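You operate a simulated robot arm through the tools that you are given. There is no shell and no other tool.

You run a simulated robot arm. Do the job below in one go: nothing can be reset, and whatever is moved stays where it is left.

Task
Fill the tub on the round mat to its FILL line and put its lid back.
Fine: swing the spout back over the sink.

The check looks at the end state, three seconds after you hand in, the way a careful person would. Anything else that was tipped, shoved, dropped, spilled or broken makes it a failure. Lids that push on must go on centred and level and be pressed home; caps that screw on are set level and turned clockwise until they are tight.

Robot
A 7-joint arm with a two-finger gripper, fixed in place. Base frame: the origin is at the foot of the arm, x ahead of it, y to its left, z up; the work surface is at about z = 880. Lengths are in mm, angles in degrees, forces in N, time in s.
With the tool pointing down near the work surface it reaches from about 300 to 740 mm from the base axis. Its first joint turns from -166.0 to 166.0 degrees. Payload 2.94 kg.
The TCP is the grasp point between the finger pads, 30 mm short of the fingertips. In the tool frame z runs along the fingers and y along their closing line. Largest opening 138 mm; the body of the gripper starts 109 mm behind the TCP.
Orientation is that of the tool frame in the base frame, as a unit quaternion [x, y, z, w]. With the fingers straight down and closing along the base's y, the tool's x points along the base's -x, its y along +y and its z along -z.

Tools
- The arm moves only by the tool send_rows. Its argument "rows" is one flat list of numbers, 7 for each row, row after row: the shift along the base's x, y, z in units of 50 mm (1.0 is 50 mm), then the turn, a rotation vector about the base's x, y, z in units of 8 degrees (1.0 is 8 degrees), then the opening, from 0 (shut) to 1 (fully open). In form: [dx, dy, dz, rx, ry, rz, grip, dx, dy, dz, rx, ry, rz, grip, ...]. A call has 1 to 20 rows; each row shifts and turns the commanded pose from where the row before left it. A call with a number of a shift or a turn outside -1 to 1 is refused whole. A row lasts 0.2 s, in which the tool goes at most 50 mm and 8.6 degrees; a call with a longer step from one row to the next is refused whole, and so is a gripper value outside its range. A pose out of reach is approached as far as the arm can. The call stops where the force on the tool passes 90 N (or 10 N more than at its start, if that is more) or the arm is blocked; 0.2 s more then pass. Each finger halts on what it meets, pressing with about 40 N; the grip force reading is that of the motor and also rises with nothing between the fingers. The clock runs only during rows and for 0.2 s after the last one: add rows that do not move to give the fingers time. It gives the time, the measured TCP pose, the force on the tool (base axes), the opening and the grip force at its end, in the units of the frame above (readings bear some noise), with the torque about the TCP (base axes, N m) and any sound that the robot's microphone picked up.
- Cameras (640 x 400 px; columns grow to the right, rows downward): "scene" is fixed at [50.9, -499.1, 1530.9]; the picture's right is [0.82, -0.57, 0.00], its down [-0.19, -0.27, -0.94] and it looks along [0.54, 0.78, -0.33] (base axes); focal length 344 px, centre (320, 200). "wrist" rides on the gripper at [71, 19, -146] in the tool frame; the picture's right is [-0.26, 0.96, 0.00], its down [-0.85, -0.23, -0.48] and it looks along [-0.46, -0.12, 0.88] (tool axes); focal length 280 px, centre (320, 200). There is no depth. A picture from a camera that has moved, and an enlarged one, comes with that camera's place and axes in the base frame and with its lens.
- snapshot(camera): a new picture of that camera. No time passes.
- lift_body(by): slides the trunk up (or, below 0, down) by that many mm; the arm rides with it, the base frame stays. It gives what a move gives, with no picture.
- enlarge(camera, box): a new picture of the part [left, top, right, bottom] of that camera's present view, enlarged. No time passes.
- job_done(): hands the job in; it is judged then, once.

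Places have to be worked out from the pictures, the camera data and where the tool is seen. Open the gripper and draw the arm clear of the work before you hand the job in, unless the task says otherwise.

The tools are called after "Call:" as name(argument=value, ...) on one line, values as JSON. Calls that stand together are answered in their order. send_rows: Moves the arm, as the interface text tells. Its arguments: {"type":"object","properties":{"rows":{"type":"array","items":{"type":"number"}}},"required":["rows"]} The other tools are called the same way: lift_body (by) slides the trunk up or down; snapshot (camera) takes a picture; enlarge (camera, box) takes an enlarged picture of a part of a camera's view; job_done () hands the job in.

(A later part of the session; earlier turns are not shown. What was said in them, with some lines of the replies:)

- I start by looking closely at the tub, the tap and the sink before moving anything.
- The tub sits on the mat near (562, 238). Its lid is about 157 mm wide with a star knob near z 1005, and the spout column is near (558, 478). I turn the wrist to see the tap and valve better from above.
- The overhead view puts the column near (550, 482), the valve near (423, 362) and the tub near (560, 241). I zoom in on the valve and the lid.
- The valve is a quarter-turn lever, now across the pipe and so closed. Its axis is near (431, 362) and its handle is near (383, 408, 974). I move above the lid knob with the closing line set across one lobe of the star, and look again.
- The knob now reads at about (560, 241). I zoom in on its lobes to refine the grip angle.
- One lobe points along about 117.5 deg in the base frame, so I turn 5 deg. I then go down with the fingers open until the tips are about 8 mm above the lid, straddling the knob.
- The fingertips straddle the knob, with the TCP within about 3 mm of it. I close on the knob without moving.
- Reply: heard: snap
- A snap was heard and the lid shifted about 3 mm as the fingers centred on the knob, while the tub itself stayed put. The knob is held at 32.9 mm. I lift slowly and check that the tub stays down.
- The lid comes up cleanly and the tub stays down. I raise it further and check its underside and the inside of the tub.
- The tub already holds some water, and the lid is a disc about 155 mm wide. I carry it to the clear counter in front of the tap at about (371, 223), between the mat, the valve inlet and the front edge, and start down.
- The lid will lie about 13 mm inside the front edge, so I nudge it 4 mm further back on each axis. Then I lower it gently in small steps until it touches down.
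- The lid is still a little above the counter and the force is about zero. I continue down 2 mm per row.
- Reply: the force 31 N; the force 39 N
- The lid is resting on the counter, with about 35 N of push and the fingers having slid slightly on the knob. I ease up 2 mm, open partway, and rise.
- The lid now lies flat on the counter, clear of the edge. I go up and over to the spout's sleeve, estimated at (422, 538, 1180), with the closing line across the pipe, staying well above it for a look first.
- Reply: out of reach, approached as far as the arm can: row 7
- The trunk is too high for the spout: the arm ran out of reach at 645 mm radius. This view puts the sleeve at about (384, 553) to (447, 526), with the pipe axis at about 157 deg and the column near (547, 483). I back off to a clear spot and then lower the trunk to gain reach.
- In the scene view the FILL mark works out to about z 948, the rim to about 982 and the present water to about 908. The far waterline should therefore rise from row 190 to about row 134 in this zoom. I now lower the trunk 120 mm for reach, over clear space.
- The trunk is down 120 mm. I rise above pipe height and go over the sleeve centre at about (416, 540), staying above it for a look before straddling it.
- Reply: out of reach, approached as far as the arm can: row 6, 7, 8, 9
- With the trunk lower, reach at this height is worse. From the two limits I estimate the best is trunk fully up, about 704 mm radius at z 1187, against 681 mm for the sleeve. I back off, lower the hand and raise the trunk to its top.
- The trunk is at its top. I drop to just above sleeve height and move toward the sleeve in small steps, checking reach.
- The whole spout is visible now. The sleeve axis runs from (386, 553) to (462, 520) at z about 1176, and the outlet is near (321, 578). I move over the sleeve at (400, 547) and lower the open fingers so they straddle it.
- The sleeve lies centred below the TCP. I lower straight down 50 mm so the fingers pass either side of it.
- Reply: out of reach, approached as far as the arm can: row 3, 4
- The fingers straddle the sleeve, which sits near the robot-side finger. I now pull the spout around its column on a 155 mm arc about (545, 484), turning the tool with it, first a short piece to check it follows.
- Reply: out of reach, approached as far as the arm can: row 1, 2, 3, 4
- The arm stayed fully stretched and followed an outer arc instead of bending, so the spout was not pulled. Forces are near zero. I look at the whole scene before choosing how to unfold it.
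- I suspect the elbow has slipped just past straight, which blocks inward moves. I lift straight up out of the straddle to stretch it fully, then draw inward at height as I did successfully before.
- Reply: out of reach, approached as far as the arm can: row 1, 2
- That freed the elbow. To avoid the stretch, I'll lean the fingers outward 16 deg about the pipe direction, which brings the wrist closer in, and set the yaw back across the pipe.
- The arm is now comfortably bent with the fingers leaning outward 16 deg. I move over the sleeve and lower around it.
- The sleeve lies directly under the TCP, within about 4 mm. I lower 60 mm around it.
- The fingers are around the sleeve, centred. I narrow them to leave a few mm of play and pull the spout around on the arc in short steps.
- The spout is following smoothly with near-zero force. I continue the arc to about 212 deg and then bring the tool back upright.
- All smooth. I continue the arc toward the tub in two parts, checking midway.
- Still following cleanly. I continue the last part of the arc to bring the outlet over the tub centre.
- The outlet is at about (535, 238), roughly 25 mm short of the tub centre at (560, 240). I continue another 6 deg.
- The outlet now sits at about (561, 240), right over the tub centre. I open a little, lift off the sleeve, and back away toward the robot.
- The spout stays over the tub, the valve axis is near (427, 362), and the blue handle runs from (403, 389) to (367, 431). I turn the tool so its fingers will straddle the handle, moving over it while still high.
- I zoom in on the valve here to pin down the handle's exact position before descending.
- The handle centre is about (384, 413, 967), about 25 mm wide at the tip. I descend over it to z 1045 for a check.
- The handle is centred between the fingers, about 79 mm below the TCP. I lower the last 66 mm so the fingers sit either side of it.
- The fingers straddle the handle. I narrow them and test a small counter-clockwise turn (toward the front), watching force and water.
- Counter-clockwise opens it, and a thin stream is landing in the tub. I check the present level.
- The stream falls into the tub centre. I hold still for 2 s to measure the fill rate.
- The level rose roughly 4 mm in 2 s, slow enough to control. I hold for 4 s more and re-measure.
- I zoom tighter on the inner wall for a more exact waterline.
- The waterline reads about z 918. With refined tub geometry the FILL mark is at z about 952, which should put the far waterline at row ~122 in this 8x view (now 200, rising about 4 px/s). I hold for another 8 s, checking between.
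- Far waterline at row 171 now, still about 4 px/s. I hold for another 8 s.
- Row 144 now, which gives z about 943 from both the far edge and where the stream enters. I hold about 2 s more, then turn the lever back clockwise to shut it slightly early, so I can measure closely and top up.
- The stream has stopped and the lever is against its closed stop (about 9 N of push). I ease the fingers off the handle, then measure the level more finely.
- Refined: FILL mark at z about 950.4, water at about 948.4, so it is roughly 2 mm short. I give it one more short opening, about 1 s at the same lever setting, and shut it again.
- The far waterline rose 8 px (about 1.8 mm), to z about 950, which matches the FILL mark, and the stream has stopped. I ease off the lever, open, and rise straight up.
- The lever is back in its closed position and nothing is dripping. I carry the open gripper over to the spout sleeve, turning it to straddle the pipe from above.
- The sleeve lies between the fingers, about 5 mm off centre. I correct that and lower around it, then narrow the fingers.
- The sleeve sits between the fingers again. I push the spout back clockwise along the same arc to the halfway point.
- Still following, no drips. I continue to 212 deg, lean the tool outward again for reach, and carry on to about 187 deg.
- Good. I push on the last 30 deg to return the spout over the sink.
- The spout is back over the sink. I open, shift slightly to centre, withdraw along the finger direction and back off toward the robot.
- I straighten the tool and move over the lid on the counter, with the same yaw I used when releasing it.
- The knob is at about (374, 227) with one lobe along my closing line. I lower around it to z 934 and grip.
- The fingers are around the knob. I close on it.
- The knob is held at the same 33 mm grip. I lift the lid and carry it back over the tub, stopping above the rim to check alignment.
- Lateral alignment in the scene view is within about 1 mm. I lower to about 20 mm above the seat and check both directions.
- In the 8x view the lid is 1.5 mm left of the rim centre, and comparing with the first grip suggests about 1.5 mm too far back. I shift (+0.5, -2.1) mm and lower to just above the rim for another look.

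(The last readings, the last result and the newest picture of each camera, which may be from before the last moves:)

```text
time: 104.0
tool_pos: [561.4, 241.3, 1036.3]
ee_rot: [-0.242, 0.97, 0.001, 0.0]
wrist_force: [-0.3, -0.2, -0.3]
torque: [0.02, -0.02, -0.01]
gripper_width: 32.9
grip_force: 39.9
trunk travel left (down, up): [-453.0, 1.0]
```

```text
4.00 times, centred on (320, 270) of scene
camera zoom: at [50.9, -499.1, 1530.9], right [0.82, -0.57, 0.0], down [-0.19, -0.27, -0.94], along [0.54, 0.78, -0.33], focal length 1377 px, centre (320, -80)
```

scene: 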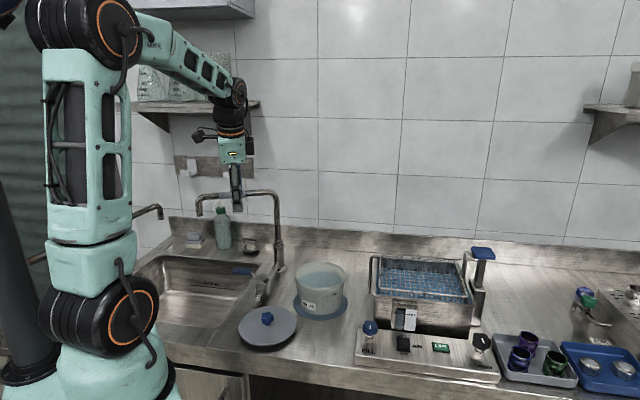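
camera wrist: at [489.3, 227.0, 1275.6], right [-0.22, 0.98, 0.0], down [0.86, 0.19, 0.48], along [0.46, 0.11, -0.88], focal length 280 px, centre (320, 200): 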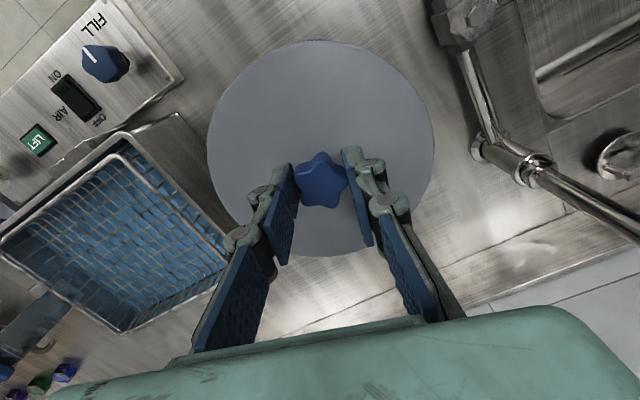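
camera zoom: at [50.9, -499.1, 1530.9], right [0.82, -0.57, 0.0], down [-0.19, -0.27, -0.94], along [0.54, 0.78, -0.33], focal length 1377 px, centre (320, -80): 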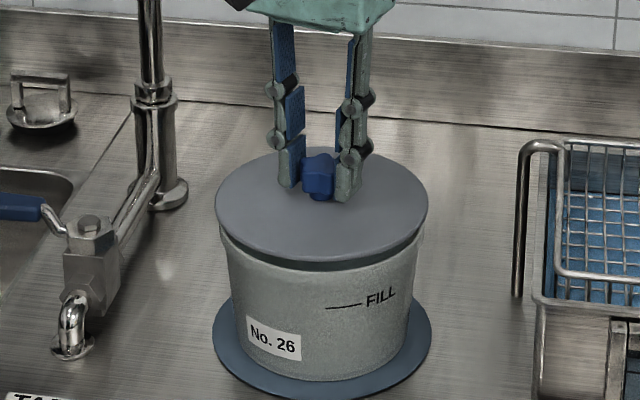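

Lid and rim are now aligned laterally within 0.5 mm, with the depth consistent within about 1 mm. I lower onto the rim in small steps, watching force and listening for the snap.

Call:
send_rows(rows=[0, -0.01, -0.06, 0, 0, 0, 0, 0, 0, -0.06, 0, 0, 0, 0, 0, 0, -0.04, 0, 0, 0, 0, 0, 0, 0, 0, 0, 0, 0])

Call:
enlarge(camera="scene", box=[285, 250, 357, 300])

```text
time: 105.0
tool_pos: [562.1, 240.9, 1026.9]
ee_rot: [-0.242, 0.97, 0.0, 0.001]
wrist_force: [0.3, 0.4, -1.8]
torque: [0.03, 0.0, 0.02]
gripper_width: 32.8
grip_force: 40.4
trunk travel left (down, up): [-453.0, 1.0]
```

```text
8.00 times, centred on (321, 275) of scene
camera zoom: at [50.9, -499.1, 1530.9], right [0.82, -0.57, 0.0], down [-0.19, -0.27, -0.94], along [0.54, 0.78, -0.33], focal length 2754 px, centre (312, -400)
```

zoom: 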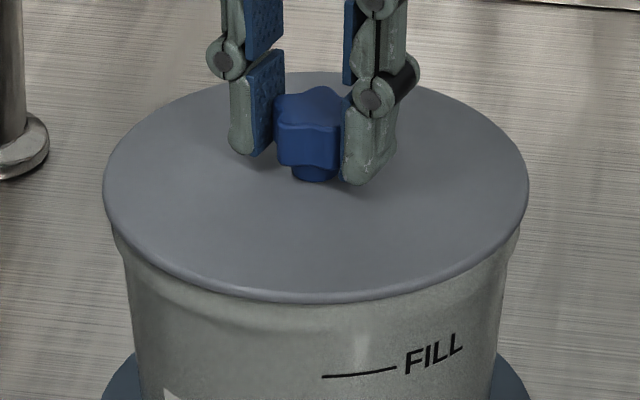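

No contact force yet, and the plug has entered the rim cleanly. I press down in 1.5 mm steps.

Call:
send_rows(rows=[0, 0, -0.03, 0, 0, 0, 0, 0, 0, -0.03, 0, 0, 0, 0, 0, 0, -0.03, 0, 0, 0, 0])

Call:
enlarge(camera="scene", box=[285, 250, 357, 300])

```text
time: 105.8
tool_pos: [561.9, 239.6, 1025.8]
ee_rot: [-0.242, 0.97, 0.0, 0.001]
wrist_force: [0.5, -0.3, 13.4]
torque: [-0.35, 0.79, 0.05]
gripper_width: 32.6
grip_force: 40.2
trunk travel left (down, up): [-453.0, 1.0]
heard: snap
```

```text
8.00 times, centred on (321, 275) of scene
camera zoom: at [50.9, -499.1, 1530.9], right [0.82, -0.57, 0.0], down [-0.19, -0.27, -0.94], along [0.54, 0.78, -0.33], focal length 2754 px, centre (312, -400)
```

zoom: 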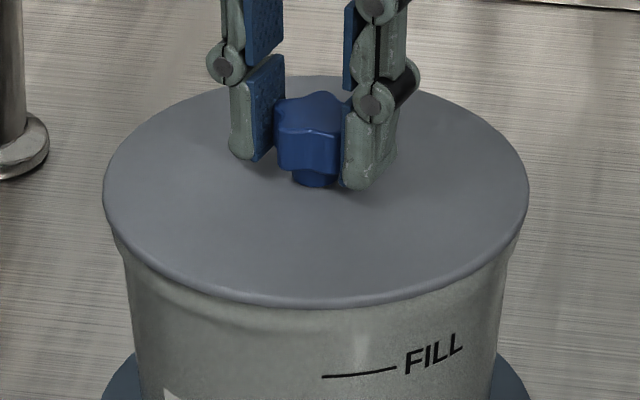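

A snap was heard with about 13 N, and the lid edge now matches its original rows. I press slightly more to make sure it is home and level.

Call:
send_rows(rows=[0, 0, -0.03, 0, 0, 0, 0, 0, 0, -0.03, 0, 0, 0, 0, 0, 0, 0, 0, 0, 0, 0])

Call:
enlarge(camera="scene", box=[285, 250, 357, 300])

Call:
snapshot(camera="wrist")

```text
time: 106.6
tool_pos: [561.2, 239.3, 1026.9]
ee_rot: [-0.242, 0.97, 0.001, 0.005]
wrist_force: [3.5, 0.7, 36.7]
torque: [-0.15, 0.23, 0.1]
gripper_width: 33.0
grip_force: 40.3
trunk travel left (down, up): [-453.0, 1.0]
```

```text
8.00 times, centred on (321, 275) of scene
camera zoom: at [50.9, -499.1, 1530.9], right [0.82, -0.57, 0.0], down [-0.19, -0.27, -0.94], along [0.54, 0.78, -0.33], focal length 2754 px, centre (312, -400)
```

zoom: 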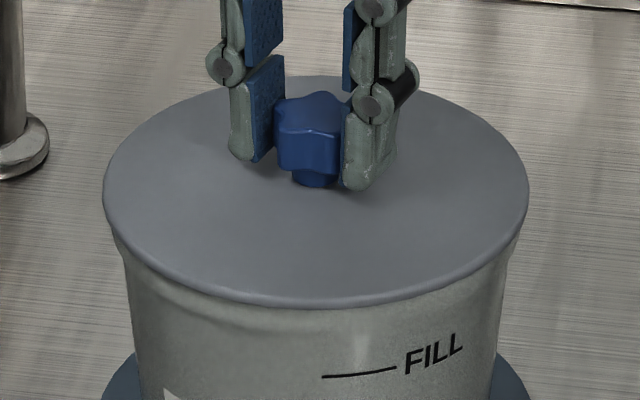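

```text
taken
camera wrist: at [487.6, 223.3, 1170.3], right [-0.22, 0.98, 0.0], down [0.85, 0.19, 0.49], along [0.47, 0.11, -0.87], focal length 280 px, centre (320, 200)
```

wrist: 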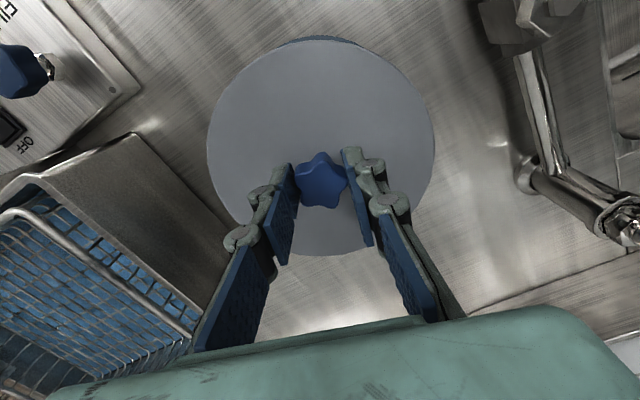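

The lid holds firm at 37 N with little torque, level and centred. I relieve the push by raising the command about 5 mm, then open gently.

Call:
send_rows(rows=[0, 0, 0.06, 0, 0, 0, 0, 0, 0, 0.05, 0, 0, 0, 0, 0, 0, 0, 0, 0, 0, 0])

```text
time: 107.4
tool_pos: [561.4, 241.7, 1025.3]
ee_rot: [-0.242, 0.97, 0.001, 0.001]
wrist_force: [9.5, 3.9, 8.5]
torque: [0.6, -1.01, 0.06]
gripper_width: 32.9
grip_force: 39.8
trunk travel left (down, up): [-453.0, 1.0]
```

There is a 10 N sideways preload across the fingers. I shift the command 2 mm along it to unload the lid before opening.

Call:
send_rows(rows=[0.036, 0.016, 0.01, 0, 0, 0, 0, 0, 0, 0, 0, 0, 0, 0])

Call:
enlarge(camera="scene", box=[285, 250, 357, 300])

```text
time: 108.0
tool_pos: [561.4, 240.2, 1025.7]
ee_rot: [-0.243, 0.97, 0.0, -0.002]
wrist_force: [0.6, -0.9, 2.9]
torque: [0.2, -0.28, 0.03]
gripper_width: 33.1
grip_force: 40.3
trunk travel left (down, up): [-453.0, 1.0]
```

```text
8.00 times, centred on (321, 275) of scene
camera zoom: at [50.9, -499.1, 1530.9], right [0.82, -0.57, 0.0], down [-0.19, -0.27, -0.94], along [0.54, 0.78, -0.33], focal length 2754 px, centre (312, -400)
```

zoom: 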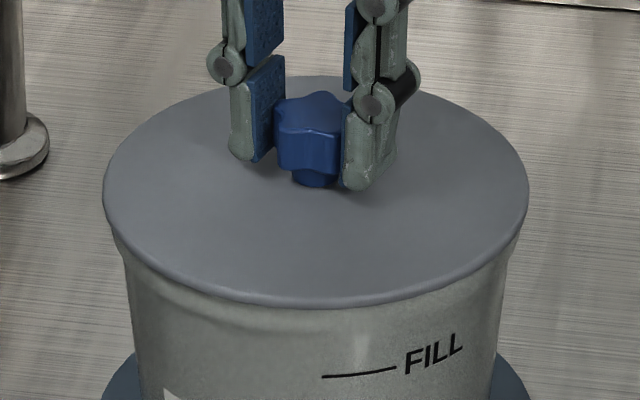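

The forces are nearly zero and the lid is still seated. I open the fingers with no other motion.

Call:
send_rows(rows=[0, 0, 0, 0, 0, 0, 0.3, 0, 0, 0, 0, 0, 0, 0.5, 0, 0, 0, 0, 0, 0, 0.6, 0, 0, 0, 0, 0, 0, 0.6])

Call:
enlarge(camera="scene", box=[285, 250, 357, 300])

Call:
snapshot(camera="wrist")

```text
time: 109.0
tool_pos: [562.9, 240.5, 1026.1]
ee_rot: [-0.242, 0.97, 0.0, 0.0]
wrist_force: [-0.4, 0.3, -0.3]
torque: [-0.03, 0.01, -0.02]
gripper_width: 83.0
grip_force: 0.1
trunk travel left (down, up): [-453.0, 1.0]
```

```text
8.00 times, centred on (321, 275) of scene
camera zoom: at [50.9, -499.1, 1530.9], right [0.82, -0.57, 0.0], down [-0.19, -0.27, -0.94], along [0.54, 0.78, -0.33], focal length 2754 px, centre (312, -400)
```

zoom: 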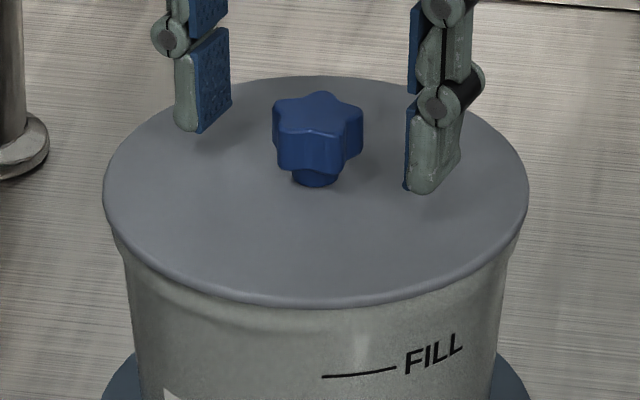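

```text
taken
camera wrist: at [491.0, 224.8, 1172.1], right [-0.22, 0.98, 0.0], down [0.86, 0.19, 0.48], along [0.46, 0.11, -0.88], focal length 280 px, centre (320, 200)
```

wrist: 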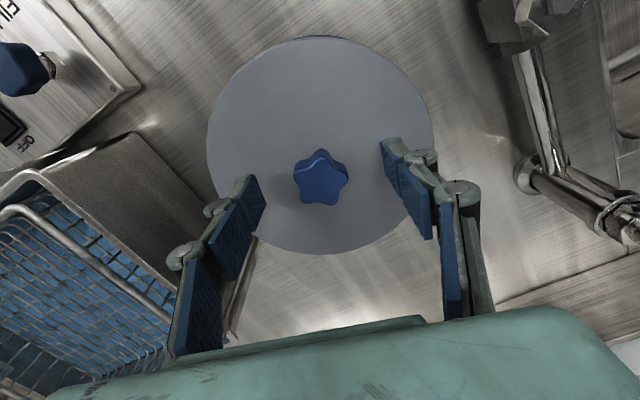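

The lid stayed in place, and its edges match the original seated outline. I rise straight up and draw the arm back clear of the work.

Call:
send_rows(rows=[0, 0, 0.3, 0, 0, 0, 0.6, 0, 0, 0.6, 0, 0, 0, 0.6, 0, 0, 0.8, 0, 0, 0, 0.6, 0, 0, 0.8, 0, 0, 0, 0.6, 0, 0, 0.8, 0, 0, 0, 0.6, -0.4, -0.3, 0.5, 0, 0, 0, 0.8, -0.5, -0.4, 0.4, 0, 0, 0, 1, -0.5, -0.5, 0.4, 0, 0, 0, 1, -0.5, -0.5, 0.4, 0, 0, 0, 1, -0.5, -0.5, 0, 0, 0, 0, 1, -0.5, -0.4, 0, 0, 0, 0, 1])

Call:
snapshot(camera="scene")

Call:
enlarge(camera="scene", box=[285, 250, 357, 300])

Call:
enlarge(camera="scene", box=[130, 170, 370, 340])

Call:
snapshot(camera="wrist")

```text
time: 111.4
tool_pos: [418.0, 110.2, 1277.0]
ee_rot: [-0.242, 0.97, 0.0, 0.001]
wrist_force: [-0.1, 0.1, 0.1]
torque: [0.01, -0.01, 0.01]
gripper_width: 137.6
grip_force: 0.1
trunk travel left (down, up): [-453.0, 1.0]
```

```text
taken
```

scene: 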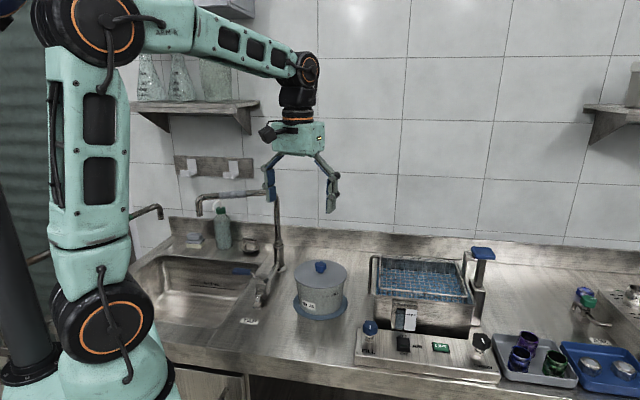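

```text
8.00 times, centred on (321, 275) of scene
camera zoom: at [50.9, -499.1, 1530.9], right [0.82, -0.57, 0.0], down [-0.19, -0.27, -0.94], along [0.54, 0.78, -0.33], focal length 2754 px, centre (312, -400)
```

zoom: 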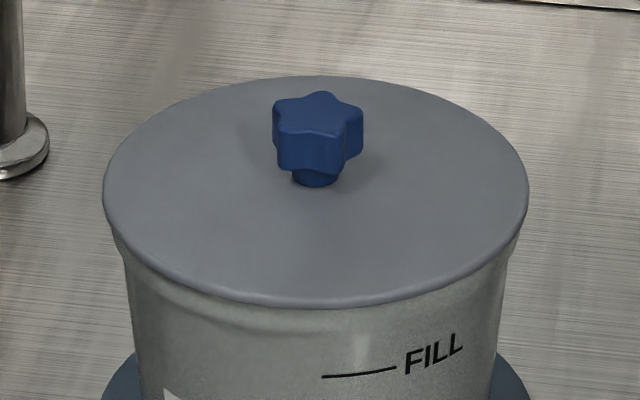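

```text
2.35 times, centred on (250, 255) of scene
camera zoom: at [50.9, -499.1, 1530.9], right [0.82, -0.57, 0.0], down [-0.19, -0.27, -0.94], along [0.54, 0.78, -0.33], focal length 810 px, centre (485, 71)
```

zoom: 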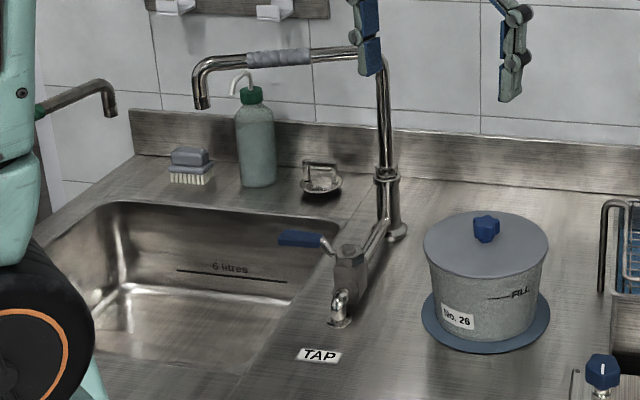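

```text
taken
camera wrist: at [345.0, 93.9, 1422.5], right [-0.22, 0.98, 0.0], down [0.86, 0.2, 0.48], along [0.46, 0.11, -0.88], focal length 280 px, centre (320, 200)
```

wrist: 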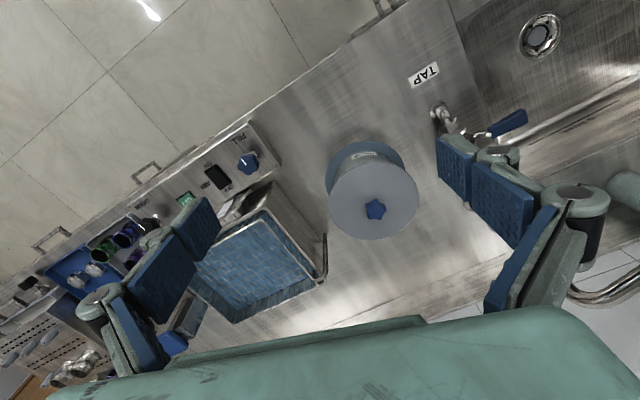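

Final check: the tub is filled to about its FILL mark and its lid is seated in the original outline. The tap is shut, the spout is back over the sink, nothing has spilled or moved, and the arm is clear with the gripper open. I hand the job in.

Call:
job_done()

```text
The job is handed in.
```

The tub on the round mat is filled to its FILL line, as near as I could measure from the camera pictures. Its lid is back on and the job is handed in.

- **Water level:** my last reading put the water within about 1 mm of the FILL mark. I shut the tap about 2 mm short, measured, then topped up. The mark is on the outside of the tub, so I compared the two heights from the pictures.
- **Lid:** it snapped home at about 13 N and held a further press to about 37 N. Its outline matches how it sat at the start. It had snapped loose when I first gripped the knob, before any lifting, and the tub did not move.
- **Tap and spout:** the lever is back at its closed stop with nothing dripping. The spout is back over the sink, almost exactly where it started.
- **Surroundings:** I saw no water on the counter and nothing else shifted. The arm is clear of the work with the gripper open.
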